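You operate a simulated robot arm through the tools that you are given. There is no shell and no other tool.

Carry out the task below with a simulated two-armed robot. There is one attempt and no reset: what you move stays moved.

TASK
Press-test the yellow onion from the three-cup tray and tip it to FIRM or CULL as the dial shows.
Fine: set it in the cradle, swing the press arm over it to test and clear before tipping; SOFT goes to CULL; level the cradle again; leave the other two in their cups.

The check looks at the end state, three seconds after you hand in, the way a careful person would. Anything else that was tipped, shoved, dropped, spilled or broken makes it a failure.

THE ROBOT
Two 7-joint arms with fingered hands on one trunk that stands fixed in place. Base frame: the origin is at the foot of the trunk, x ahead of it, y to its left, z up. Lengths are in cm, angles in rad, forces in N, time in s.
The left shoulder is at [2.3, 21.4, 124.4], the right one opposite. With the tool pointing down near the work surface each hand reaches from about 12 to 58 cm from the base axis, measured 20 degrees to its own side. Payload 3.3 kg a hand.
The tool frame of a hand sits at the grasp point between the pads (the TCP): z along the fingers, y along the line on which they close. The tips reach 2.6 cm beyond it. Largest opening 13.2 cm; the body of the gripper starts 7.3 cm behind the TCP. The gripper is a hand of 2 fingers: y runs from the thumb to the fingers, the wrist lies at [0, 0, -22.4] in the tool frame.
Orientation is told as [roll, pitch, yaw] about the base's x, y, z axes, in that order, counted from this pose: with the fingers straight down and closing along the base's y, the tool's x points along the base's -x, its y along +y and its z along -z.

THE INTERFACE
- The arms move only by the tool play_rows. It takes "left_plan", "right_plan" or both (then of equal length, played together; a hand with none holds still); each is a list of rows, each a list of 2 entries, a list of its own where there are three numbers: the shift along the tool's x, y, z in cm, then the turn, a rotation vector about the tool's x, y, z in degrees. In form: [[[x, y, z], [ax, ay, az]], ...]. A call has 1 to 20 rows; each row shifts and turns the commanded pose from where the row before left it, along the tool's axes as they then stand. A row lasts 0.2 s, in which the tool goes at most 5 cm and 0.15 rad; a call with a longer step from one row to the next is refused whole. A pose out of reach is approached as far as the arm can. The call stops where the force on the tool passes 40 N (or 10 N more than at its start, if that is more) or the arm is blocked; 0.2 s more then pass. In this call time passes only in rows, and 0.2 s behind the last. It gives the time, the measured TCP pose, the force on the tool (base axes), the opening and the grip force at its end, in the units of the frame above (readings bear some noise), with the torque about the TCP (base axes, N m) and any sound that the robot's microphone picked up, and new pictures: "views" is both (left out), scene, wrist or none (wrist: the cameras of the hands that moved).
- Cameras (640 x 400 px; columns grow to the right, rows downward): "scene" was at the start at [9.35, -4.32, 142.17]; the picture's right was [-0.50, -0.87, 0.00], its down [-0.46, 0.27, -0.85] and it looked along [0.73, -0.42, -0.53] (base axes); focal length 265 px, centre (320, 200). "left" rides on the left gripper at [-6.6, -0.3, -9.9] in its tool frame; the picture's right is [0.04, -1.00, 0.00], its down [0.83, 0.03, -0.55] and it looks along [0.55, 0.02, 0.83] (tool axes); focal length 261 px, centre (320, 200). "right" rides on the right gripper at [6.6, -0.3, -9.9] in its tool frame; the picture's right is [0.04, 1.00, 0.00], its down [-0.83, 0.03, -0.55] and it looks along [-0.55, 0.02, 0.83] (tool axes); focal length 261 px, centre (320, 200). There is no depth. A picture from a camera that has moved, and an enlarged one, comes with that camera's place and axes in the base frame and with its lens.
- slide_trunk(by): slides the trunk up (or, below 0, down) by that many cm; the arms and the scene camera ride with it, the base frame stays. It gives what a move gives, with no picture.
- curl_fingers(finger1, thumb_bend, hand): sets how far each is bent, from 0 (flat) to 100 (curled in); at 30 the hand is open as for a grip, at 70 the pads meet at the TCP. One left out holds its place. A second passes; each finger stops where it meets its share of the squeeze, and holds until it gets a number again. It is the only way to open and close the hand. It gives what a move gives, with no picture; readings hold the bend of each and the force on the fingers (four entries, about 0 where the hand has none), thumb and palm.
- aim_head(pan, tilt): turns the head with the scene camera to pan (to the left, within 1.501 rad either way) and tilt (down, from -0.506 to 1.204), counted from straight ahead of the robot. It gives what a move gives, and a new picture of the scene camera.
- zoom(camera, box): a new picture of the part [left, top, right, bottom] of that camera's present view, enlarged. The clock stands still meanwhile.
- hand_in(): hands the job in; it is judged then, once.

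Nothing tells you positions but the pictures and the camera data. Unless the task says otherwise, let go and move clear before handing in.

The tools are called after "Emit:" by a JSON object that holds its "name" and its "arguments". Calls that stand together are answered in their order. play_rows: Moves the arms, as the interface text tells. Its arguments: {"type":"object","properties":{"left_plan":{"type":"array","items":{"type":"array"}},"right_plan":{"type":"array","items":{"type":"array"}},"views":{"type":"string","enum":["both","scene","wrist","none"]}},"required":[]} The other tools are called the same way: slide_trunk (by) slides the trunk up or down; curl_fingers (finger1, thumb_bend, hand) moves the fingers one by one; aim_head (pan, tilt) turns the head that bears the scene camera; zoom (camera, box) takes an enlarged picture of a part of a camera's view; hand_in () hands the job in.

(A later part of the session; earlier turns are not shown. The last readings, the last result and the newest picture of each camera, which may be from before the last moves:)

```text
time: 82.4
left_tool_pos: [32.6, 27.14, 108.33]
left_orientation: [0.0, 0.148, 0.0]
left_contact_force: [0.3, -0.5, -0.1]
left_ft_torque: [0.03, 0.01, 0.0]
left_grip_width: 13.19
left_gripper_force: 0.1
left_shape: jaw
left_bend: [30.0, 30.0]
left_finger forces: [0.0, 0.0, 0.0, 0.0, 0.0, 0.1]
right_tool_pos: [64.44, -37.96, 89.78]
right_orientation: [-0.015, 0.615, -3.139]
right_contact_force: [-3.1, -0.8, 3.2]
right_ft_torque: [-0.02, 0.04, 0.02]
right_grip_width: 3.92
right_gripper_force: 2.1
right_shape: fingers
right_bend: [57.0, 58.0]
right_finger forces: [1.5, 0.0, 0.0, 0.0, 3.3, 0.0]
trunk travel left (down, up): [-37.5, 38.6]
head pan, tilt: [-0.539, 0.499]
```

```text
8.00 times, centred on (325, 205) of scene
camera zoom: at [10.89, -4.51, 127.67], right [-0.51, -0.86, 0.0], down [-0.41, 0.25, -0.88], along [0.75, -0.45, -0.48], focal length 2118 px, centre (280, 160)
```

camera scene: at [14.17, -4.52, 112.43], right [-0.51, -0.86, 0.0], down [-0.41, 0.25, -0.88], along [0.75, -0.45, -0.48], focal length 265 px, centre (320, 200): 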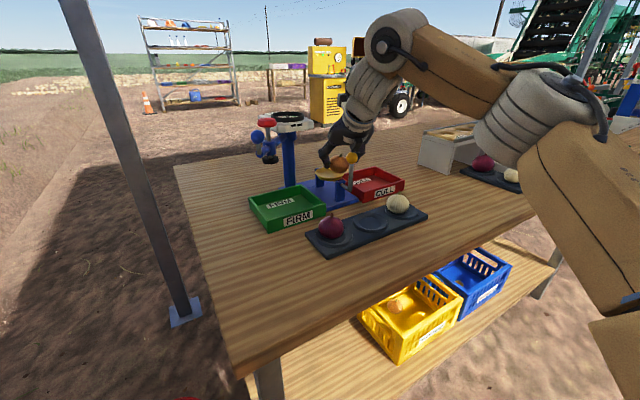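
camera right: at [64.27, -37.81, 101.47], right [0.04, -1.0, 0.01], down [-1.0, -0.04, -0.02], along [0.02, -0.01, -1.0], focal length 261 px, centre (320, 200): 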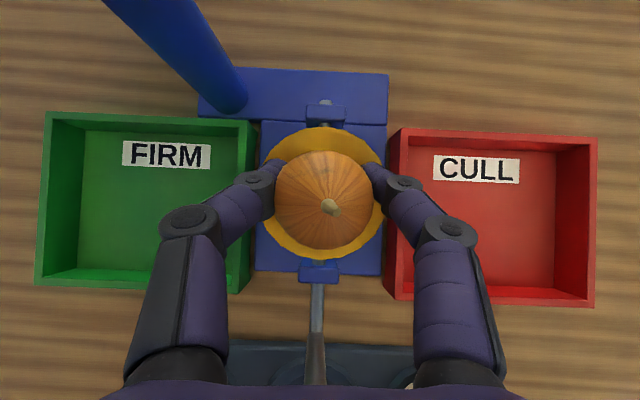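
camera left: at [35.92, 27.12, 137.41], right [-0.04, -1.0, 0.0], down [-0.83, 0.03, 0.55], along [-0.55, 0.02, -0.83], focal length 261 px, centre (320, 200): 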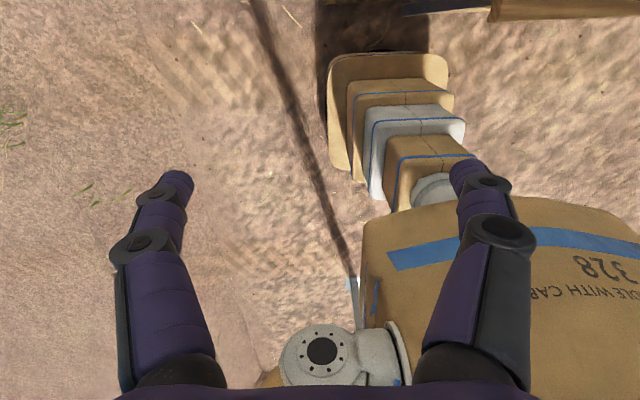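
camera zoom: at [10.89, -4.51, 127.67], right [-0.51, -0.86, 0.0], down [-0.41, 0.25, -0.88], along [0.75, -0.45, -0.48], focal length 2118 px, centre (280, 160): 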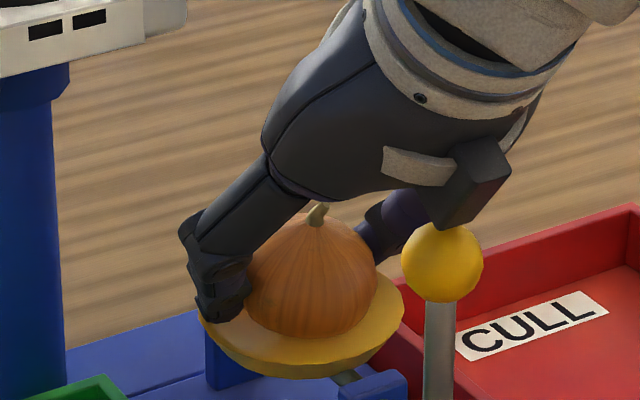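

The fingertips are just touching the dish as they open, so I'll raise the hand 3–4 mm and continue opening.

Emit:
{"name": "play_rows", "arguments": {"right_plan": [[[0.2, 0, -0.29], [0, 0, 0]]], "views": "none"}}

Emit:
{"name": "curl_fingers", "arguments": {"hand": "right", "finger1": 53, "thumb_bend": 54}}

Emit:
{"name": "zoom", "arguments": {"camera": "right", "box": [200, 90, 440, 290]}}

Emit:
{"name": "zoom", "arguments": {"camera": "scene", "box": [300, 180, 350, 230]}}

```text
time: 82.8
left_tool_pos: [32.65, 27.17, 108.32]
left_orientation: [-0.002, 0.148, 0.001]
left_contact_force: [0.4, 0.4, 0.4]
left_ft_torque: [-0.04, 0.02, 0.0]
left_grip_width: 13.16
left_gripper_force: 0.0
left_shape: jaw
left_bend: [30.0, 30.0]
left_finger forces: [0.0, 0.0, 0.1, 0.1, 0.0, 0.0]
right_tool_pos: [64.55, -37.78, 90.19]
right_orientation: [-0.016, 0.611, -3.14]
right_contact_force: [0.0, 0.0, -0.3]
right_ft_torque: [-0.01, 0.02, -0.02]
right_grip_width: 4.42
right_gripper_force: 0.3
right_shape: fingers
right_bend: [56.0, 57.0]
right_finger forces: [0.2, 0.1, 0.0, 0.0, 0.1, 0.0]
trunk travel left (down, up): [-37.5, 38.6]
head pan, tilt: [-0.539, 0.499]
```

```text
time: 83.8
left_tool_pos: [32.63, 27.2, 108.32]
left_orientation: [-0.001, 0.147, 0.0]
left_contact_force: [0.4, -0.3, -0.7]
left_ft_torque: [-0.01, 0.0, 0.02]
left_grip_width: 13.21
left_gripper_force: 0.0
left_shape: jaw
left_bend: [30.0, 30.0]
left_finger forces: [0.1, 0.0, 0.1, 0.0, 0.0, 0.0]
right_tool_pos: [64.54, -37.91, 90.08]
right_orientation: [-0.013, 0.611, -3.14]
right_contact_force: [0.5, 0.2, 0.8]
right_ft_torque: [-0.04, -0.01, -0.02]
right_grip_width: 5.35
right_gripper_force: 0.6
right_shape: fingers
right_bend: [54.0, 54.0]
right_finger forces: [1.1, 0.0, 0.0, 0.0, 0.0, 0.1]
trunk travel left (down, up): [-37.5, 38.6]
head pan, tilt: [-0.539, 0.499]
```

```text
2.00 times, centred on (320, 190) of right
camera zoom: at [64.31, -37.77, 101.96], right [0.04, -1.0, 0.01], down [-1.0, -0.04, -0.03], along [0.03, -0.01, -1.0], focal length 521 px, centre (320, 220)
```

zoom: 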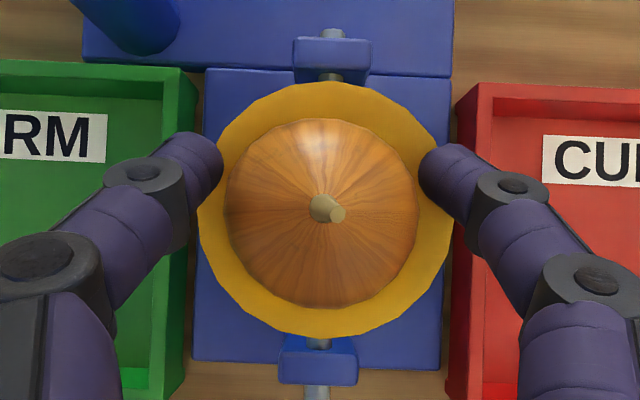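

```text
8.00 times, centred on (325, 205) of scene
camera zoom: at [10.95, -4.5, 127.66], right [-0.51, -0.86, 0.0], down [-0.41, 0.25, -0.88], along [0.75, -0.45, -0.48], focal length 2118 px, centre (280, 160)
```

zoom: 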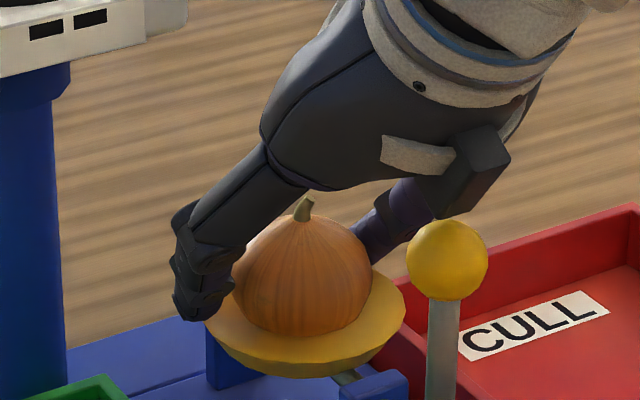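

The onion sits nicely centred in the dish. I'll open a bit more and then lift away straight up.

Emit:
{"name": "curl_fingers", "arguments": {"hand": "right", "finger1": 50, "thumb_bend": 51}}

Emit:
{"name": "zoom", "arguments": {"camera": "right", "box": [200, 90, 440, 290]}}

```text
time: 84.8
left_tool_pos: [32.64, 27.23, 108.19]
left_orientation: [-0.002, 0.149, 0.0]
left_contact_force: [0.2, 0.0, -0.5]
left_ft_torque: [0.01, 0.01, -0.02]
left_grip_width: 13.2
left_gripper_force: 0.0
left_shape: jaw
left_bend: [30.0, 30.0]
left_finger forces: [0.0, 0.1, 0.0, 0.0, 0.0, 0.1]
right_tool_pos: [64.66, -37.76, 90.01]
right_orientation: [-0.016, 0.61, -3.14]
right_contact_force: [-0.1, -0.9, 0.6]
right_ft_torque: [0.01, -0.01, 0.03]
right_grip_width: 6.4
right_gripper_force: 0.1
right_shape: fingers
right_bend: [50.0, 51.0]
right_finger forces: [0.0, 0.0, 0.1, 0.0, 0.0, 0.0]
trunk travel left (down, up): [-37.5, 38.6]
head pan, tilt: [-0.539, 0.499]
```

```text
2.00 times, centred on (320, 190) of right
camera zoom: at [64.32, -37.78, 101.94], right [0.04, -1.0, 0.01], down [-1.0, -0.04, -0.03], along [0.03, -0.01, -1.0], focal length 521 px, centre (320, 220)
```

zoom: 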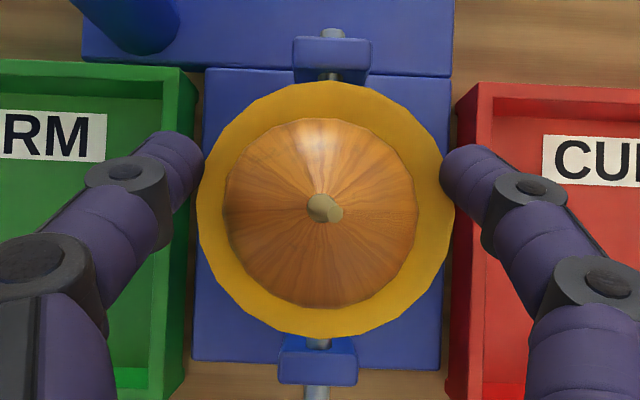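

Fingers are clear on both sides. Lifting straight up and slightly back.

Emit:
{"name": "play_rows", "arguments": {"right_plan": [[[0.57, 0, -0.82], [0, 0, 0]], [[0.98, 0, -1.75], [0, 0, 0]], [[0.98, 0, -1.75], [0, 0, 0]], [[0.98, 0, -1.75], [0, 0, 0]], [[0.98, 0, -1.75], [0, 0, 0]]], "views": "both"}}

Emit:
{"name": "zoom", "arguments": {"camera": "scene", "box": [250, 140, 390, 240]}}

```text
time: 86.0
left_tool_pos: [32.62, 27.28, 108.28]
left_orientation: [-0.001, 0.149, 0.001]
left_contact_force: [0.5, 0.3, 0.3]
left_ft_torque: [0.02, -0.03, -0.01]
left_grip_width: 13.21
left_gripper_force: 0.1
left_shape: jaw
left_bend: [30.0, 30.0]
left_finger forces: [0.0, 0.0, 0.0, 0.0, 0.0, 0.1]
right_tool_pos: [63.56, -37.86, 99.08]
right_orientation: [-0.014, 0.611, -3.138]
right_contact_force: [-0.3, 0.5, -0.6]
right_ft_torque: [-0.01, 0.0, 0.02]
right_grip_width: 6.42
right_gripper_force: 0.1
right_shape: fingers
right_bend: [50.0, 51.0]
right_finger forces: [0.0, 0.0, 0.0, 0.0, 0.1, 0.0]
right hand out of reach, approached as far as the arm can: row 5
trunk travel left (down, up): [-37.5, 38.6]
head pan, tilt: [-0.539, 0.499]
camera scene: at [10.94, -4.5, 127.66], right [-0.51, -0.86, 0.0], down [-0.41, 0.25, -0.88], along [0.75, -0.45, -0.48], focal length 265 px, centre (320, 200)
camera right: at [63.37, -37.89, 110.9], right [0.04, -1.0, 0.01], down [-1.0, -0.04, -0.02], along [0.03, -0.01, -1.0], focal length 261 px, centre (320, 200)
```

scene: 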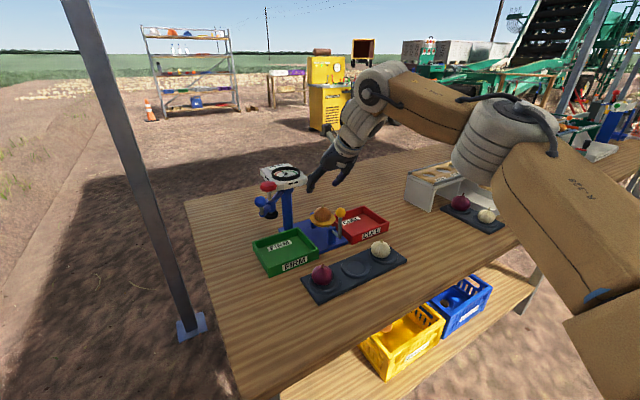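
right: 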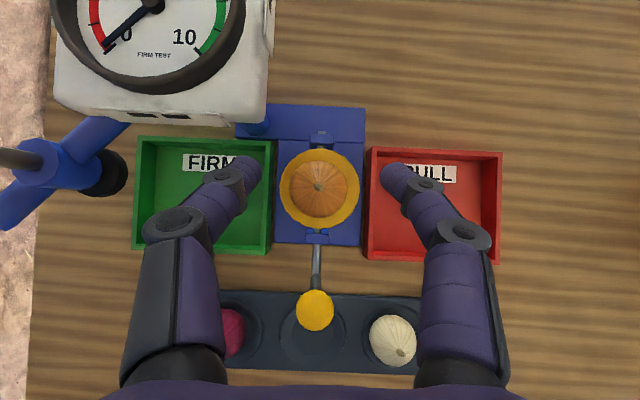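

```text
4.00 times, centred on (320, 190) of scene
camera zoom: at [10.94, -4.5, 127.66], right [-0.51, -0.86, 0.0], down [-0.41, 0.25, -0.88], along [0.75, -0.45, -0.48], focal length 1059 px, centre (320, 240)
```

zoom: 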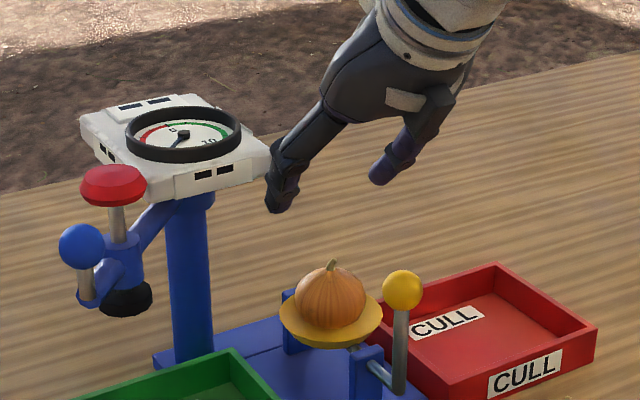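

The onion rests upright in the cradle and the hand is clear. Next is the press arm: I'll close the fingers into a pusher, back off toward the robot, and move left to get a view of the blue handle ball.

Emit:
{"name": "curl_fingers", "arguments": {"hand": "right", "finger1": 70, "thumb_bend": 70}}

Emit:
{"name": "play_rows", "arguments": {"right_plan": [[[-1.85, 0, -1.29], [0, 0, 0]], [[-1.85, 0, -1.29], [0, 0, 0]], [[-1.85, 0, -1.29], [0, 0, 0]], [[-1.85, 0, -1.29], [0, 0, 0]], [[0, -2.5, 0], [0, 0, 0]], [[0, -2.5, 0], [0, 0, 0]], [[0, -2.5, 0], [0, 0, 0]], [[0, -2.5, 0], [0, 0, 0]], [[0, -2.5, 0], [0, 0, 0]], [[0, -2.5, 0], [0, 0, 0]], [[0, -2.5, 0], [0, 0, 0]], [[0, -2.5, 0], [0, 0, 0]]], "views": "both"}}

```text
time: 87.0
left_tool_pos: [32.62, 27.23, 108.28]
left_orientation: [0.0, 0.148, 0.0]
left_contact_force: [0.0, -0.9, -0.9]
left_ft_torque: [0.01, -0.01, -0.02]
left_grip_width: 13.2
left_gripper_force: 0.0
left_shape: jaw
left_bend: [30.0, 30.0]
left_finger forces: [0.0, 0.0, 0.1, 0.0, 0.1, 0.0]
right_tool_pos: [63.74, -37.98, 99.02]
right_orientation: [-0.016, 0.612, -3.141]
right_contact_force: [-0.1, -0.4, -0.1]
right_ft_torque: [0.01, -0.01, -0.01]
right_grip_width: 0.21
right_gripper_force: 0.1
right_shape: fingers
right_bend: [70.0, 70.0]
right_finger forces: [0.1, 0.0, 0.0, 0.0, 0.0, 0.1]
trunk travel left (down, up): [-37.5, 38.6]
head pan, tilt: [-0.539, 0.499]
```

```text
time: 89.6
left_tool_pos: [32.68, 27.18, 108.41]
left_orientation: [0.001, 0.148, 0.001]
left_contact_force: [-0.1, -0.5, 1.0]
left_ft_torque: [0.01, 0.01, 0.0]
left_grip_width: 13.18
left_gripper_force: 0.1
left_shape: jaw
left_bend: [30.0, 30.0]
left_finger forces: [0.1, 0.0, 0.1, 0.0, 0.0, 0.0]
right_tool_pos: [52.53, -23.49, 98.37]
right_orientation: [-0.017, 0.61, -3.139]
right_contact_force: [0.7, -0.1, 0.0]
right_ft_torque: [-0.03, 0.0, -0.02]
right_grip_width: 0.19
right_gripper_force: 0.0
right_shape: fingers
right_bend: [70.0, 70.0]
right_finger forces: [0.1, 0.0, 0.1, 0.0, 0.1, 0.0]
right hand out of reach, approached as far as the arm can: row 10, 11, 12
trunk travel left (down, up): [-37.5, 38.6]
head pan, tilt: [-0.539, 0.499]
camera scene: at [10.94, -4.51, 127.66], right [-0.51, -0.86, 0.0], down [-0.41, 0.25, -0.88], along [0.75, -0.45, -0.48], focal length 265 px, centre (320, 200)
camera right: at [52.23, -23.4, 110.26], right [0.04, -1.0, 0.01], down [-1.0, -0.05, -0.02], along [0.02, -0.01, -1.0], focal length 261 px, centre (320, 200)
```

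scene: 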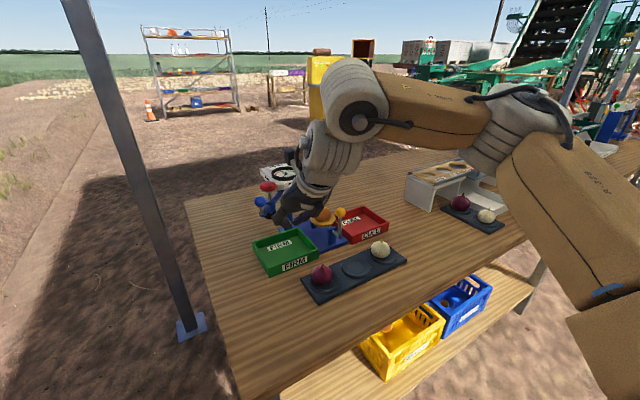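
right: 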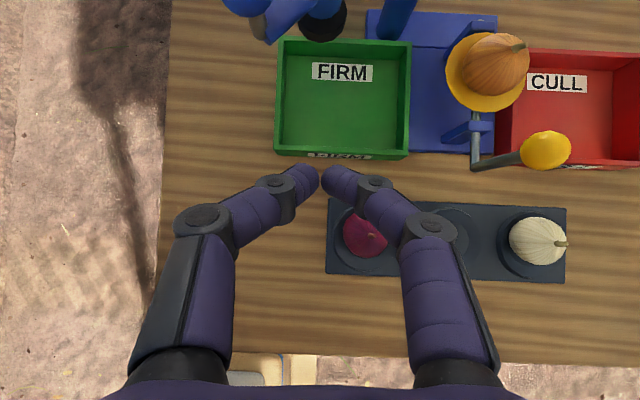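

Everything is as expected; the lever and dish are still level. I'll use the open hand to straddle the blue handle ball (at about [62.3, -19.75, 98.9]), with the thumb on its far-left side, so I can swing it both ways.

Emit:
{"name": "curl_fingers", "arguments": {"hand": "right", "finger1": 43, "thumb_bend": 43}}

Emit:
{"name": "play_rows", "arguments": {"right_plan": [[[1.9, 0, 0.6], [0, 0, 0]], [[1.9, 0, 0.6], [0, 0, 0]], [[1.9, -0.4, 0.9], [0, 0, 0]]], "views": "both"}}

Emit:
{"name": "zoom", "arguments": {"camera": "scene", "box": [230, 140, 370, 240]}}

```text
time: 90.6
left_tool_pos: [32.65, 27.08, 108.27]
left_orientation: [-0.002, 0.149, 0.001]
left_contact_force: [-0.2, 0.0, -0.3]
left_ft_torque: [-0.01, 0.01, 0.0]
left_grip_width: 13.18
left_gripper_force: 0.1
left_shape: jaw
left_bend: [30.0, 30.0]
left_finger forces: [0.0, 0.0, 0.0, 0.1, 0.0, 0.1]
right_tool_pos: [52.46, -23.49, 98.47]
right_orientation: [-0.017, 0.611, -3.141]
right_contact_force: [-0.3, 0.4, 0.0]
right_ft_torque: [-0.01, 0.03, 0.01]
right_grip_width: 8.96
right_gripper_force: 0.0
right_shape: fingers
right_bend: [43.0, 43.0]
right_finger forces: [0.0, 0.1, 0.0, 0.0, 0.1, 0.0]
trunk travel left (down, up): [-37.5, 38.6]
head pan, tilt: [-0.539, 0.499]
```

```text
time: 91.4
left_tool_pos: [32.65, 27.18, 108.26]
left_orientation: [-0.002, 0.151, 0.0]
left_contact_force: [0.1, -0.2, 0.0]
left_ft_torque: [-0.02, 0.04, 0.01]
left_grip_width: 13.19
left_gripper_force: 0.1
left_shape: jaw
left_bend: [30.0, 30.0]
left_finger forces: [0.0, 0.0, 0.0, 0.0, 0.1, 0.1]
right_tool_pos: [55.76, -25.67, 99.57]
right_orientation: [-0.018, 0.61, -3.138]
right_contact_force: [0.6, 0.9, -0.9]
right_ft_torque: [0.0, -0.01, 0.0]
right_grip_width: 8.98
right_gripper_force: 0.0
right_shape: fingers
right_bend: [43.0, 43.0]
right_finger forces: [0.0, 0.0, 0.0, 0.1, 0.1, 0.0]
right hand out of reach, approached as far as the arm can: row 1, 2, 3
trunk travel left (down, up): [-37.5, 38.6]
head pan, tilt: [-0.539, 0.499]
camera scene: at [10.95, -4.5, 127.66], right [-0.51, -0.86, 0.0], down [-0.41, 0.25, -0.88], along [0.75, -0.45, -0.48], focal length 265 px, centre (320, 200)
camera right: at [55.45, -25.6, 111.46], right [0.05, -1.0, 0.01], down [-1.0, -0.05, -0.02], along [0.03, -0.01, -1.0], focal length 261 px, centre (320, 200)
```

scene: 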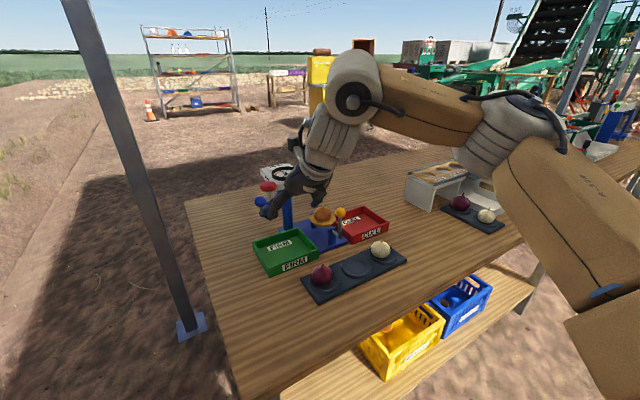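
right: 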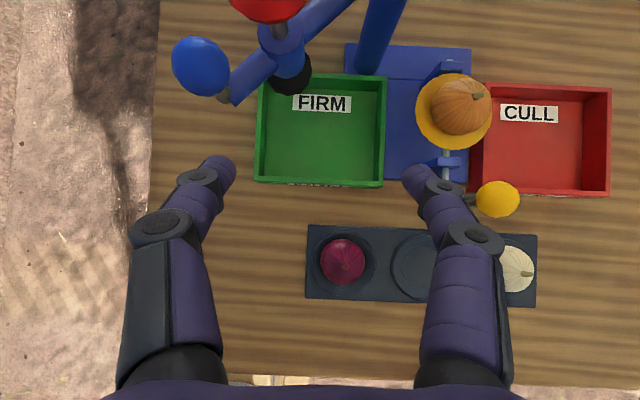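

```text
4.00 times, centred on (300, 190) of scene
camera zoom: at [10.95, -4.5, 127.66], right [-0.51, -0.86, 0.0], down [-0.41, 0.25, -0.88], along [0.75, -0.45, -0.48], focal length 1059 px, centre (400, 240)
```

zoom: 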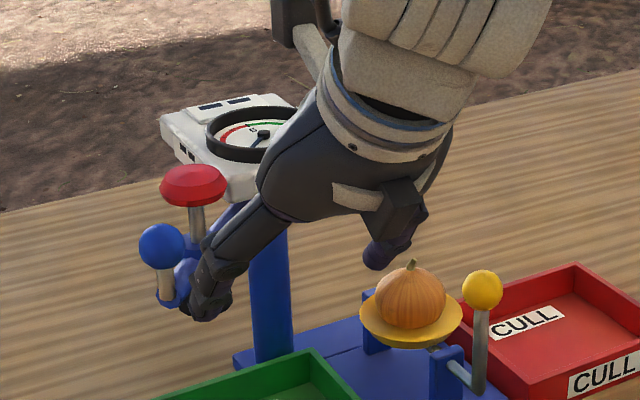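

The left-side limit depends on tool yaw, so I'll turn the hand about 15° to the left and then bring the thumb to the outer side of the blue ball.

Emit:
{"name": "play_rows", "arguments": {"right_plan": [[[0, 0, 0], [4.3, 0, -6.15]], [[0, 0, 0], [4.3, 0, -6.15]], [[1.42, -1.42, 1.11], [0, 0, 0]], [[1.42, -1.42, 1.11], [0, 0, 0]]], "views": "both"}}

Emit:
{"name": "zoom", "arguments": {"camera": "scene", "box": [230, 140, 370, 240]}}

```text
time: 92.4
left_tool_pos: [32.59, 27.22, 108.25]
left_orientation: [0.0, 0.148, -0.001]
left_contact_force: [-0.4, -0.9, 0.0]
left_ft_torque: [0.0, 0.04, 0.01]
left_grip_width: 13.16
left_gripper_force: 0.1
left_shape: jaw
left_bend: [30.0, 30.0]
left_finger forces: [0.1, 0.0, 0.0, 0.0, 0.0, 0.0]
right_tool_pos: [57.06, -24.12, 99.65]
right_orientation: [-0.016, 0.613, -2.877]
right_contact_force: [-1.2, -0.2, -0.1]
right_ft_torque: [0.03, 0.0, -0.04]
right_grip_width: 8.98
right_gripper_force: 0.1
right_shape: fingers
right_bend: [43.0, 43.0]
right_finger forces: [0.1, 0.1, 0.0, 0.0, 0.0, 0.0]
right hand out of reach, approached as far as the arm can: row 4
trunk travel left (down, up): [-37.5, 38.6]
head pan, tilt: [-0.539, 0.499]
camera scene: at [10.94, -4.55, 127.66], right [-0.51, -0.86, 0.0], down [-0.41, 0.25, -0.88], along [0.75, -0.45, -0.48], focal length 265 px, centre (320, 200)
camera right: at [56.74, -23.96, 111.43], right [0.3, -0.95, 0.01], down [-0.95, -0.3, -0.03], along [0.03, 0.0, -1.0], focal length 261 px, centre (320, 200)
```

scene: 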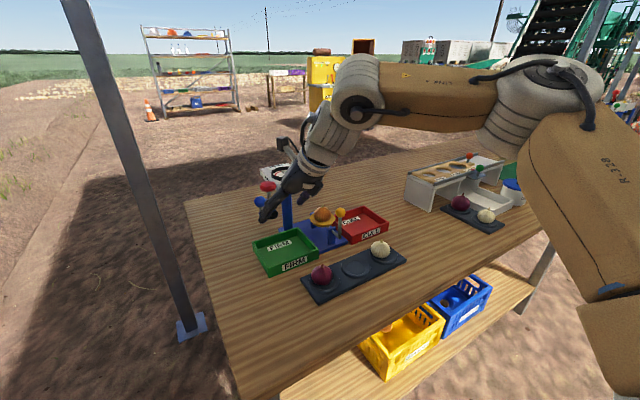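
right: 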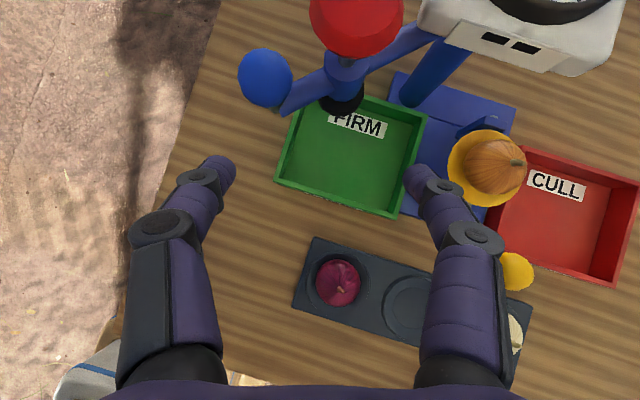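

```text
4.00 times, centred on (300, 190) of scene
camera zoom: at [10.94, -4.55, 127.66], right [-0.51, -0.86, 0.0], down [-0.41, 0.25, -0.88], along [0.75, -0.45, -0.48], focal length 1059 px, centre (400, 240)
```

zoom: 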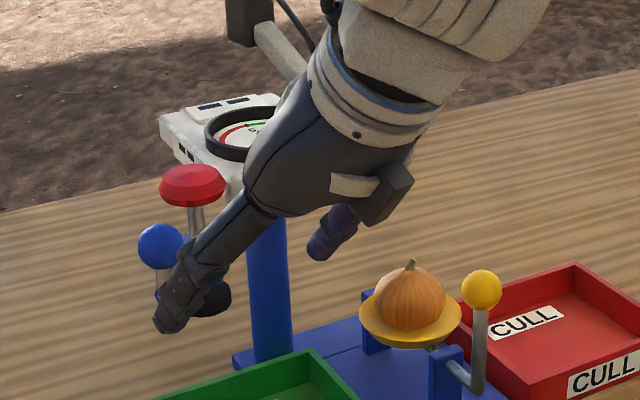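

Clear top view of the press arm now. The limit here looks like wrist height above the shoulder, so I'll raise the trunk 12 cm and bring the hand back down by the same amount.

Emit:
{"name": "slide_trunk", "arguments": {"by": 12}}

Emit:
{"name": "play_rows", "arguments": {"right_plan": [[[-1.15, 0, 1.64], [0, 0, 0]], [[-1.15, 0, 1.64], [0, 0, 0]], [[-1.15, 0, 1.64], [0, 0, 0]], [[-1.15, 0, 1.64], [0, 0, 0]], [[-1.15, 0, 1.64], [0, 0, 0]], [[-1.15, 0, 1.64], [0, 0, 0]], [[0.7, -0.7, 0.55], [0, 0, 0]], [[0.7, -0.7, 0.55], [0, 0, 0]]], "views": "wrist"}}

```text
time: 93.9
left_tool_pos: [32.53, 27.14, 120.34]
left_orientation: [-0.002, 0.15, 0.0]
left_contact_force: [-0.5, 0.5, 1.1]
left_ft_torque: [-0.02, 0.0, -0.02]
left_grip_width: 13.18
left_gripper_force: 0.2
left_shape: jaw
left_bend: [30.0, 30.0]
left_finger forces: [0.0, 0.0, 0.0, 0.0, 0.1, 0.1]
right_tool_pos: [57.11, -23.83, 111.52]
right_orientation: [-0.016, 0.61, -2.879]
right_contact_force: [-1.0, -0.1, 0.3]
right_ft_torque: [-0.01, -0.01, 0.01]
right_grip_width: 9.01
right_gripper_force: 0.1
right_shape: fingers
right_bend: [43.0, 43.0]
right_finger forces: [0.0, 0.0, 0.1, 0.0, 0.1, 0.0]
trunk travel left (down, up): [-49.5, 26.6]
head pan, tilt: [-0.539, 0.499]
```

```text
time: 95.7
left_tool_pos: [32.78, 27.12, 120.31]
left_orientation: [-0.002, 0.148, 0.0]
left_contact_force: [-0.2, 0.6, 0.0]
left_ft_torque: [0.04, -0.03, 0.0]
left_grip_width: 13.2
left_gripper_force: 0.0
left_shape: jaw
left_bend: [30.0, 30.0]
left_finger forces: [0.0, 0.0, 0.0, 0.0, 0.0, 0.0]
right_tool_pos: [56.54, -23.78, 100.12]
right_orientation: [-0.015, 0.613, -2.878]
right_contact_force: [-0.1, 0.6, -0.3]
right_ft_torque: [0.02, -0.02, 0.03]
right_grip_width: 9.0
right_gripper_force: 0.1
right_shape: fingers
right_bend: [43.0, 43.0]
right_finger forces: [0.0, 0.0, 0.0, 0.0, 0.0, 0.1]
right hand out of reach, approached as far as the arm can: row 6, 7, 8
trunk travel left (down, up): [-49.5, 26.6]
head pan, tilt: [-0.539, 0.499]
camera right: at [56.29, -23.68, 112.07], right [0.3, -0.95, 0.01], down [-0.95, -0.3, -0.03], along [0.03, 0.0, -1.0], focal length 261 px, centre (320, 200)
```

right: 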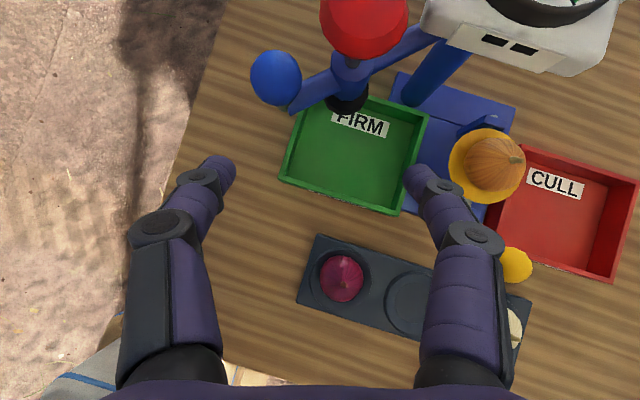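

Same place regardless of trunk height, so it's a wrist/forearm joint limit tied to the flipped roll. For the swing the flip isn't needed, so I'll back off a little and roll the hand back to its normal side, then try again.

Emit:
{"name": "play_rows", "arguments": {"right_plan": [[[-1.75, 0.2, -1.2], [0, 0, 0]], [[-1.75, 0.2, -1.2], [0, 0, 0]], [[-1.75, 0.2, -1.2], [0, 0, 0]], [[0, 0, 0], [0, 0, 8.4]], [[0, 0, 0], [0, 0, 8.4]], [[0, 0, 0], [0, 0, 8.4]], [[0, 0, 0], [0, 0, 8.4]], [[0, 0, 0], [0, 0, 8.4]], [[0, 0, 0], [0, 0, 8.4]], [[0, 0, 0], [0, 0, 8.4]], [[0, 0, 0], [0, 0, 8.4]], [[0, 0, 0], [0, 0, 8.4]], [[0, 0, 0], [0, 0, 8.4]], [[0, 0, 0], [0, 0, 8.4]]], "views": "none"}}

Emit:
{"name": "play_rows", "arguments": {"right_plan": [[[0, 0, 0], [0, 0, 8.4]], [[0, 0, 0], [0, 0, 8.4]], [[0, 0, 0], [0, 0, 8.4]], [[0, 0, 0], [0, 0, 8.4]], [[0, 0, 0], [0, 0, 8.4]], [[0, 0, 0], [0, 0, 8.4]], [[0, 0, 0], [0, 0, 8.4]], [[0, 0, 0], [0, 0, 8.4]], [[0, 0, 0], [0, 0, 8.4]], [[0, 0, 0], [0, 0, 8.4]], [[0, 0, 0], [0, 0, 4]]], "views": "both"}}

```text
time: 98.7
left_tool_pos: [32.66, 27.27, 120.31]
left_orientation: [-0.002, 0.148, 0.0]
left_contact_force: [0.5, -0.8, 0.3]
left_ft_torque: [0.02, 0.01, 0.01]
left_grip_width: 13.19
left_gripper_force: 0.0
left_shape: jaw
left_bend: [30.0, 30.0]
left_finger forces: [0.1, 0.0, 0.1, 0.0, 0.0, 0.0]
right_tool_pos: [50.65, -25.8, 100.16]
right_orientation: [-0.61, -0.038, 1.806]
right_contact_force: [0.1, 0.0, -0.3]
right_ft_torque: [0.0, 0.04, 0.0]
right_grip_width: 8.98
right_gripper_force: 0.0
right_shape: fingers
right_bend: [43.0, 43.0]
right_finger forces: [0.0, 0.0, 0.0, 0.1, 0.0, 0.0]
trunk travel left (down, up): [-49.5, 26.6]
head pan, tilt: [-0.539, 0.499]
```

```text
time: 101.1
left_tool_pos: [32.52, 27.23, 120.32]
left_orientation: [-0.003, 0.148, -0.001]
left_contact_force: [-0.3, -1.2, 1.0]
left_ft_torque: [0.02, -0.01, -0.02]
left_grip_width: 13.18
left_gripper_force: 0.1
left_shape: jaw
left_bend: [30.0, 30.0]
left_finger forces: [0.0, 0.1, 0.0, 0.1, 0.0, 0.1]
right_tool_pos: [50.72, -25.96, 100.16]
right_orientation: [0.021, -0.611, 0.253]
right_contact_force: [-0.8, 0.3, -0.5]
right_ft_torque: [0.02, -0.02, 0.0]
right_grip_width: 9.0
right_gripper_force: 0.1
right_shape: fingers
right_bend: [43.0, 43.0]
right_finger forces: [0.0, 0.0, 0.0, 0.0, 0.0, 0.0]
trunk travel left (down, up): [-49.5, 26.6]
head pan, tilt: [-0.539, 0.499]
camera scene: at [9.62, -4.51, 139.73], right [-0.51, -0.86, 0.0], down [-0.41, 0.25, -0.88], along [0.75, -0.45, -0.48], focal length 265 px, centre (320, 200)
camera right: at [40.08, -29.19, 104.45], right [-0.29, 0.96, -0.01], down [0.35, 0.11, 0.93], along [0.89, 0.27, -0.36], focal length 261 px, centre (320, 200)
```

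scene: 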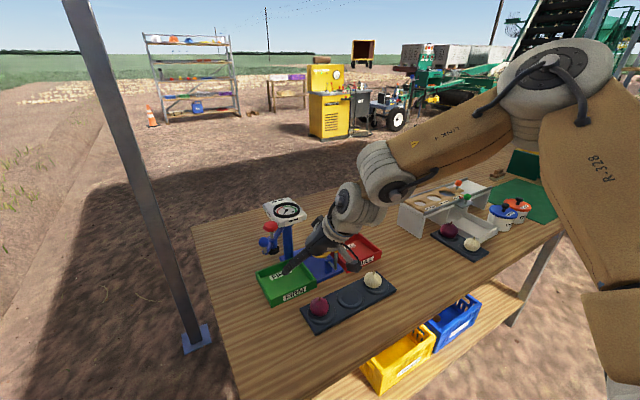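
right: 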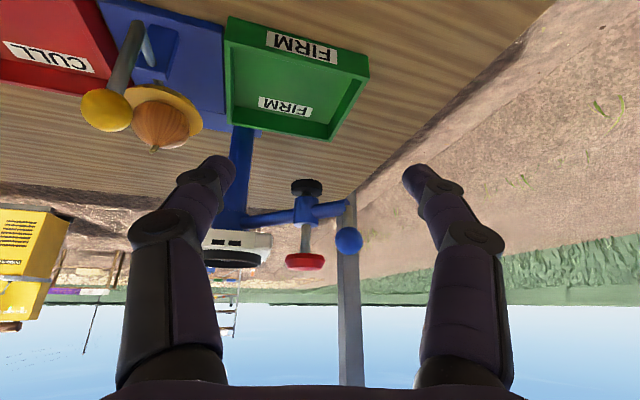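

Unflipped now, and the blue ball shows between the open fingers. Testing the reach toward the handle.

Emit:
{"name": "play_rows", "arguments": {"right_plan": [[[-2.19, 0.63, 1.84], [0, 0, 0]], [[-2.19, 0.63, 1.84], [0, 0, 0]], [[-2.19, 0.63, 1.84], [0, 0, 0]]], "views": "wrist"}}

Emit:
{"name": "zoom", "arguments": {"camera": "scene", "box": [230, 170, 370, 270]}}

```text
time: 101.9
left_tool_pos: [32.64, 27.16, 120.39]
left_orientation: [-0.001, 0.149, 0.0]
left_contact_force: [0.7, -0.3, 0.0]
left_ft_torque: [0.02, 0.0, 0.02]
left_grip_width: 13.21
left_gripper_force: 0.1
left_shape: jaw
left_bend: [30.0, 30.0]
left_finger forces: [0.1, 0.1, 0.1, 0.0, 0.0, 0.0]
right_tool_pos: [56.6, -23.66, 100.16]
right_orientation: [0.022, -0.614, 0.256]
right_contact_force: [0.2, -0.5, 0.0]
right_ft_torque: [0.01, -0.05, 0.0]
right_grip_width: 8.99
right_gripper_force: 0.1
right_shape: fingers
right_bend: [43.0, 43.0]
right_finger forces: [0.0, 0.0, 0.0, 0.0, 0.1, 0.1]
right hand out of reach, approached as far as the arm can: row 3
trunk travel left (down, up): [-49.5, 26.6]
head pan, tilt: [-0.539, 0.499]
camera right: at [46.07, -26.95, 104.55], right [-0.3, 0.96, -0.01], down [0.35, 0.11, 0.93], along [0.89, 0.27, -0.36], focal length 261 px, centre (320, 200)
```

right: 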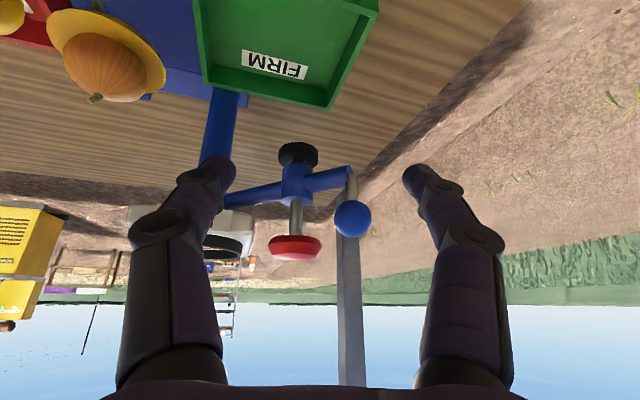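

```text
4.00 times, centred on (300, 220) of scene
camera zoom: at [9.59, -4.51, 139.73], right [-0.51, -0.86, 0.0], down [-0.41, 0.25, -0.88], along [0.75, -0.45, -0.48], focal length 1059 px, centre (400, 120)
```

zoom: 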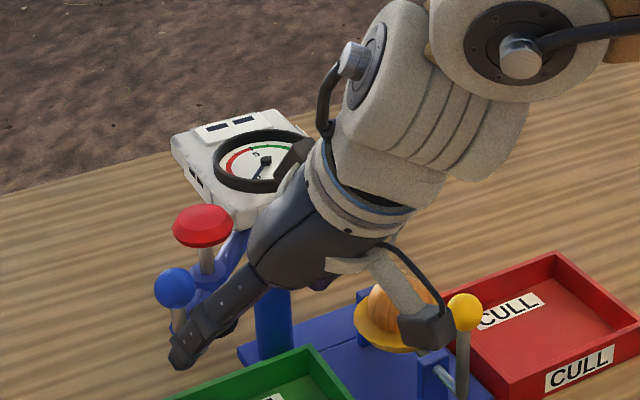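

The limit is tied to where the wrist can go (it must stay back and to the right), so I need a flatter tool heading more to the left. I'll curl the thumb away, use the left finger alone as a straight pusher, and tilt the tool to about 50°.

Emit:
{"name": "play_rows", "arguments": {"right_plan": [[[2.45, -2.1, -2.13], [0, 0, 0]], [[0, 0, 0], [0, -7.5, 0]], [[0, 0, 0], [0, -7.5, 0]], [[0, 0, 0], [-3.8, 0, -3.2]]], "views": "none"}}

Emit:
{"name": "curl_fingers", "arguments": {"hand": "right", "finger1": 30, "thumb_bend": 100}}

Emit:
{"name": "zoom", "arguments": {"camera": "right", "box": [0, 0, 640, 400]}}

Emit:
{"name": "zoom", "arguments": {"camera": "scene", "box": [230, 150, 390, 270]}}

```text
time: 102.9
left_tool_pos: [32.61, 27.19, 120.41]
left_orientation: [-0.002, 0.148, 0.0]
left_contact_force: [-1.1, 0.5, -0.3]
left_ft_torque: [0.0, -0.01, 0.01]
left_grip_width: 13.21
left_gripper_force: 0.1
left_shape: jaw
left_bend: [30.0, 30.0]
left_finger forces: [0.0, 0.1, 0.1, 0.0, 0.0, 0.0]
right_tool_pos: [54.08, -26.42, 100.47]
right_orientation: [0.026, -0.876, 0.335]
right_contact_force: [0.2, 0.3, -0.2]
right_ft_torque: [0.03, 0.0, 0.0]
right_grip_width: 8.99
right_gripper_force: 0.1
right_shape: fingers
right_bend: [43.0, 43.0]
right_finger forces: [0.0, 0.1, 0.1, 0.0, 0.1, 0.1]
trunk travel left (down, up): [-49.5, 26.6]
head pan, tilt: [-0.539, 0.499]
```

```text
time: 103.9
left_tool_pos: [32.59, 27.12, 120.34]
left_orientation: [-0.001, 0.148, -0.001]
left_contact_force: [-0.4, 0.3, 0.2]
left_ft_torque: [0.03, 0.01, -0.02]
left_grip_width: 13.17
left_gripper_force: 0.0
left_shape: jaw
left_bend: [30.0, 30.0]
left_finger forces: [0.1, 0.0, 0.0, 0.1, 0.0, 0.0]
right_tool_pos: [54.11, -26.57, 100.57]
right_orientation: [0.025, -0.875, 0.333]
right_contact_force: [0.4, 0.0, -0.4]
right_ft_torque: [0.03, -0.03, 0.01]
right_grip_width: 4.61
right_gripper_force: 0.1
right_shape: fingers
right_bend: [30.0, 100.0]
right_finger forces: [0.1, 0.1, 0.0, 0.1, 0.0, 0.0]
trunk travel left (down, up): [-49.5, 26.6]
head pan, tilt: [-0.539, 0.499]
```

```text
1.00 times, centred on (320, 200) of right (not enlarged: the box is as wide or as high as the picture)
camera zoom: at [43.1, -30.91, 101.85], right [-0.37, 0.93, -0.02], down [0.1, 0.06, 0.99], along [0.92, 0.37, -0.11], focal length 261 px, centre (320, 200)
```

zoom: 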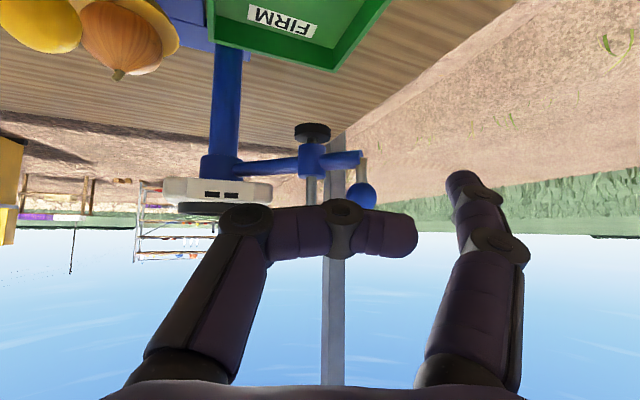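

```text
3.33 times, centred on (310, 210) of scene
camera zoom: at [9.61, -4.51, 139.73], right [-0.51, -0.86, 0.0], down [-0.41, 0.25, -0.88], along [0.75, -0.45, -0.48], focal length 883 px, centre (353, 167)
```

zoom: 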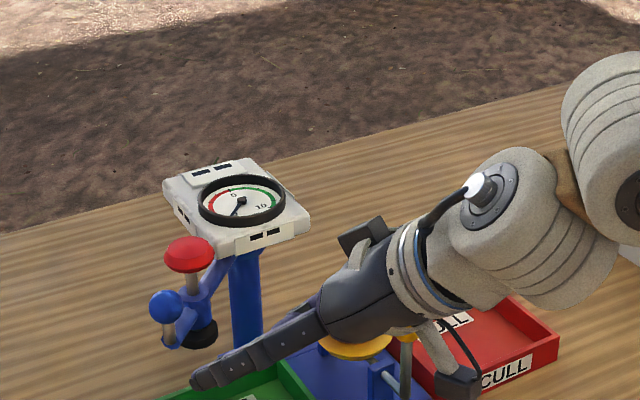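

The left finger is now a straight pusher with the thumb folded away. The blue ball lies just inside the finger's line, so I'm advancing halfway and checking.

Emit:
{"name": "play_rows", "arguments": {"right_plan": [[[-1.25, -0.15, 1.77], [0, 0, 0]], [[-1.25, -0.15, 1.77], [0, 0, 0]]], "views": "wrist"}}

Emit:
{"name": "zoom", "arguments": {"camera": "scene", "box": [230, 170, 350, 260]}}

```text
time: 104.5
left_tool_pos: [32.63, 27.24, 120.32]
left_orientation: [-0.001, 0.148, 0.001]
left_contact_force: [-0.8, 0.1, -0.5]
left_ft_torque: [-0.03, -0.01, 0.03]
left_grip_width: 13.19
left_gripper_force: 0.0
left_shape: jaw
left_bend: [30.0, 30.0]
left_finger forces: [0.0, 0.0, 0.0, 0.0, 0.0, 0.0]
right_tool_pos: [58.19, -25.33, 100.1]
right_orientation: [0.024, -0.873, 0.334]
right_contact_force: [-0.7, 0.2, -0.1]
right_ft_torque: [-0.01, 0.01, 0.0]
right_grip_width: 4.62
right_gripper_force: 0.1
right_shape: fingers
right_bend: [30.0, 100.0]
right_finger forces: [0.1, 0.1, 0.1, 0.0, 0.1, 0.0]
trunk travel left (down, up): [-49.5, 26.6]
head pan, tilt: [-0.539, 0.499]
camera right: at [47.29, -29.72, 101.44], right [-0.37, 0.93, -0.02], down [0.1, 0.05, 0.99], along [0.92, 0.37, -0.11], focal length 261 px, centre (320, 200)
```

right: 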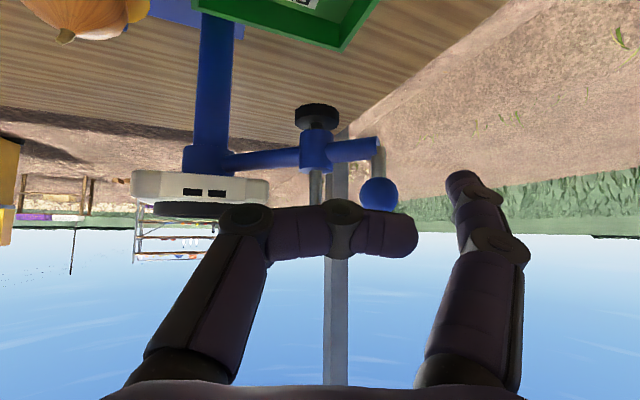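

```text
4.44 times, centred on (290, 215) of scene
camera zoom: at [9.64, -4.5, 139.73], right [-0.51, -0.86, 0.0], down [-0.41, 0.25, -0.88], along [0.75, -0.45, -0.48], focal length 1177 px, centre (453, 133)
```

zoom: 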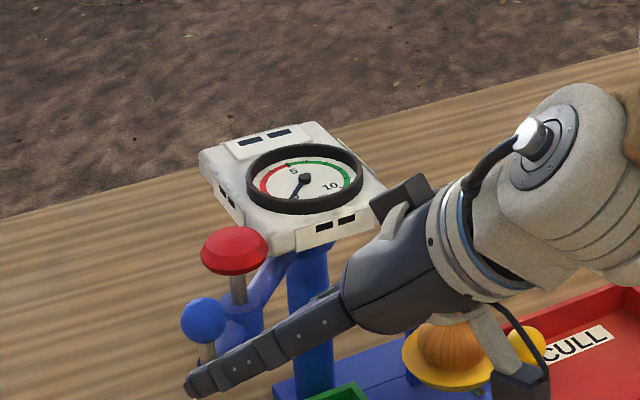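

Emit:
{"name": "play_rows", "arguments": {"right_plan": [[[-1.25, -0.15, 1.77], [0, 0, 0]], [[-1.25, -0.15, 1.77], [0, 0, 0]]], "views": "wrist"}}

Emit:
{"name": "zoom", "arguments": {"camera": "scene", "box": [230, 170, 350, 260]}}

```text
time: 105.1
left_tool_pos: [32.6, 27.25, 120.26]
left_orientation: [0.0, 0.148, -0.001]
left_contact_force: [0.4, 0.5, -0.5]
left_ft_torque: [0.0, -0.04, -0.02]
left_grip_width: 13.19
left_gripper_force: 0.0
left_shape: jaw
left_bend: [30.0, 30.0]
left_finger forces: [0.1, 0.0, 0.0, 0.1, 0.0, 0.0]
right_tool_pos: [61.94, -24.26, 100.14]
right_orientation: [0.027, -0.875, 0.334]
right_contact_force: [0.6, 0.5, 0.4]
right_ft_torque: [0.01, -0.01, 0.0]
right_grip_width: 4.59
right_gripper_force: 0.1
right_shape: fingers
right_bend: [30.0, 100.0]
right_finger forces: [0.1, 0.0, 0.0, 0.0, 0.0, 0.0]
right hand out of reach, approached as far as the arm can: row 2
trunk travel left (down, up): [-49.5, 26.6]
head pan, tilt: [-0.539, 0.499]
camera right: at [50.95, -28.78, 101.43], right [-0.37, 0.93, -0.02], down [0.1, 0.05, 0.99], along [0.92, 0.37, -0.11], focal length 261 px, centre (320, 200)
```

right: 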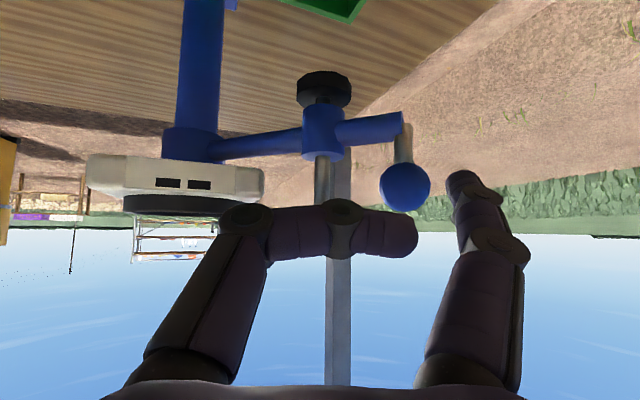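

```text
4.44 times, centred on (290, 215) of scene
camera zoom: at [9.59, -4.55, 139.73], right [-0.51, -0.86, 0.0], down [-0.41, 0.25, -0.88], along [0.75, -0.45, -0.48], focal length 1177 px, centre (453, 133)
```

zoom: 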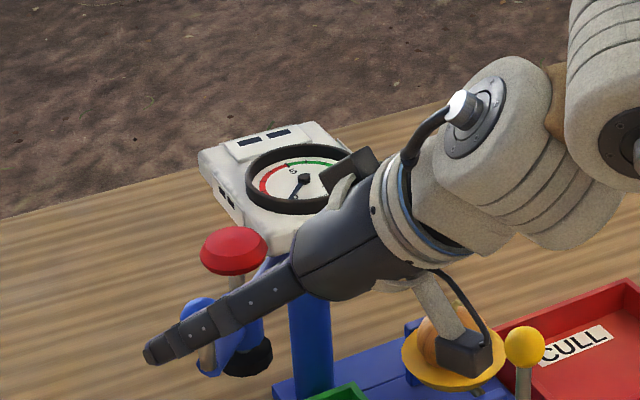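

The finger is now alongside the ball's outer side. I'll push, following the arm's arc about the post (pivot near [73, -30.7]), for the first 20° or so.

Emit:
{"name": "play_rows", "arguments": {"right_plan": [[[0, -1.0, 0], [0, 0, 0]], [[0.73, -0.68, -0.87], [0, 0, 0]], [[0.73, -0.68, -0.87], [0, 0, 0]], [[0.64, -0.87, -0.77], [0, 0, 0]], [[0.64, -0.87, -0.77], [0, 0, 0]]], "views": "both"}}

Emit:
{"name": "zoom", "arguments": {"camera": "scene", "box": [230, 170, 350, 260]}}

```text
time: 106.3
left_tool_pos: [32.62, 27.2, 120.22]
left_orientation: [0.001, 0.148, 0.0]
left_contact_force: [0.0, 0.2, 0.8]
left_ft_torque: [0.0, -0.03, -0.03]
left_grip_width: 13.21
left_gripper_force: 0.0
left_shape: jaw
left_bend: [30.0, 30.0]
left_finger forces: [0.1, 0.0, 0.0, 0.1, 0.0, 0.0]
right_tool_pos: [59.24, -29.71, 99.99]
right_orientation: [0.026, -0.873, 0.335]
right_contact_force: [-0.4, 0.0, 0.1]
right_ft_torque: [-0.01, -0.03, 0.02]
right_grip_width: 4.64
right_gripper_force: 0.1
right_shape: fingers
right_bend: [30.0, 100.0]
right_finger forces: [0.0, 0.0, 0.0, 0.1, 0.1, 0.0]
trunk travel left (down, up): [-49.5, 26.6]
head pan, tilt: [-0.539, 0.499]
camera scene: at [9.6, -4.54, 139.73], right [-0.51, -0.86, 0.0], down [-0.41, 0.25, -0.88], along [0.75, -0.45, -0.48], focal length 265 px, centre (320, 200)
camera right: at [48.37, -34.13, 101.31], right [-0.37, 0.93, -0.02], down [0.1, 0.05, 0.99], along [0.92, 0.37, -0.11], focal length 261 px, centre (320, 200)
```

scene: 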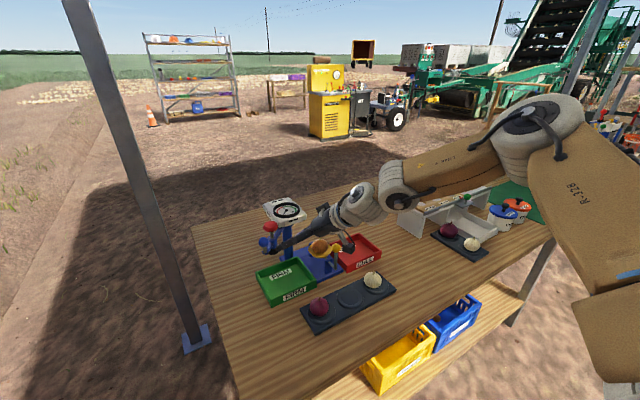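
right: 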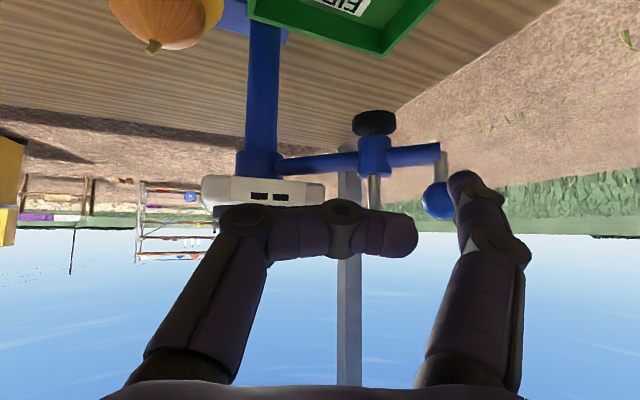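

```text
4.44 times, centred on (290, 215) of scene
camera zoom: at [9.6, -4.54, 139.73], right [-0.51, -0.86, 0.0], down [-0.41, 0.25, -0.88], along [0.75, -0.45, -0.48], focal length 1177 px, centre (453, 133)
```

zoom: 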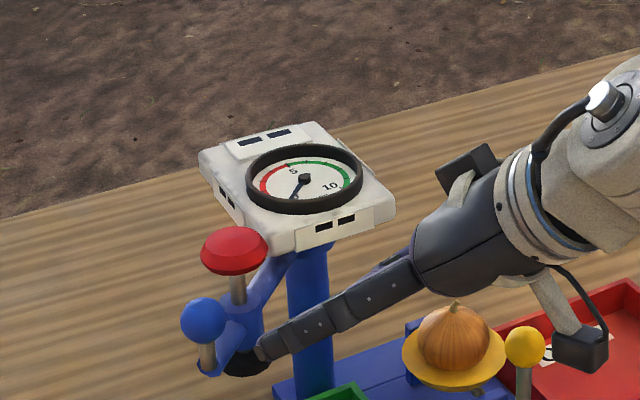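

The fingertip fell just short of the ball and slid past in front without touching, so nothing moved. I'll back off, flatten the tool to about 68° for more reach, and approach again.

Emit:
{"name": "play_rows", "arguments": {"right_plan": [[[1.05, 2.36, -1.65], [0, 0, 0]], [[1.05, 2.36, -1.65], [0, 0, 0]], [[0, 0, 0], [0, -6, 0]], [[0, 0, 0], [0, -6, 0]], [[0, 0, 0], [0, -6, 0]], [[-0.56, -0.18, 2.19], [0, 0, 0]], [[-0.56, -0.18, 2.19], [0, 0, 0]]], "views": "wrist"}}

Emit:
{"name": "zoom", "arguments": {"camera": "scene", "box": [230, 170, 350, 260]}}

```text
time: 107.9
left_tool_pos: [32.68, 27.15, 120.25]
left_orientation: [-0.002, 0.151, 0.0]
left_contact_force: [0.4, -0.4, -0.3]
left_ft_torque: [0.02, 0.0, 0.02]
left_grip_width: 13.19
left_gripper_force: 0.1
left_shape: jaw
left_bend: [30.0, 30.0]
left_finger forces: [0.0, 0.0, 0.0, 0.0, 0.1, 0.0]
right_tool_pos: [58.27, -25.39, 100.09]
right_orientation: [0.042, -1.188, 0.314]
right_contact_force: [-0.4, 0.0, -0.3]
right_ft_torque: [0.0, 0.04, 0.01]
right_grip_width: 4.63
right_gripper_force: 0.1
right_shape: fingers
right_bend: [30.0, 100.0]
right_finger forces: [0.0, 0.1, 0.1, 0.1, 0.0, 0.1]
trunk travel left (down, up): [-49.5, 26.6]
head pan, tilt: [-0.539, 0.499]
camera right: at [47.54, -29.62, 97.59], right [-0.36, 0.93, -0.02], down [-0.2, -0.05, 0.98], along [0.91, 0.36, 0.2], focal length 261 px, centre (320, 200)
```

right: 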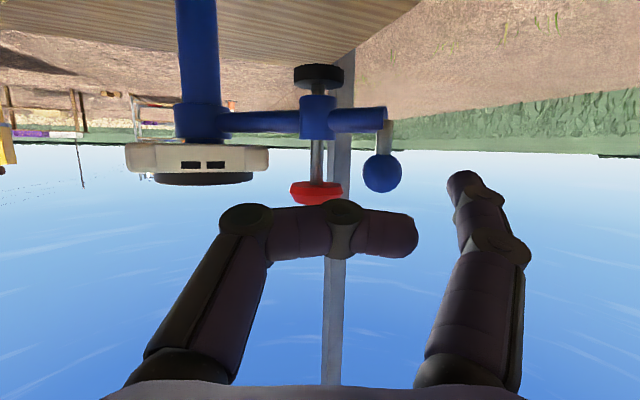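

```text
4.44 times, centred on (290, 215) of scene
camera zoom: at [9.64, -4.49, 139.73], right [-0.51, -0.86, 0.0], down [-0.41, 0.25, -0.88], along [0.75, -0.45, -0.48], focal length 1177 px, centre (453, 133)
```

zoom: 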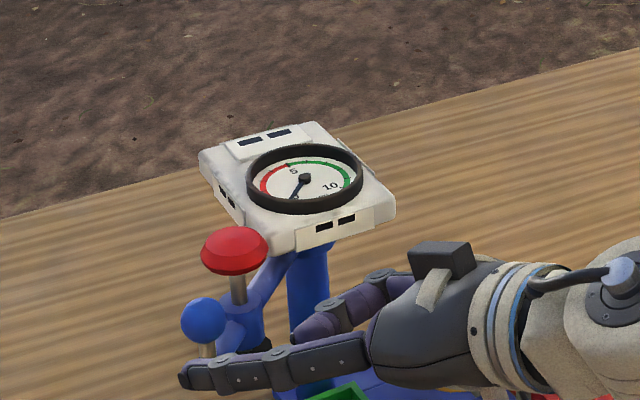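

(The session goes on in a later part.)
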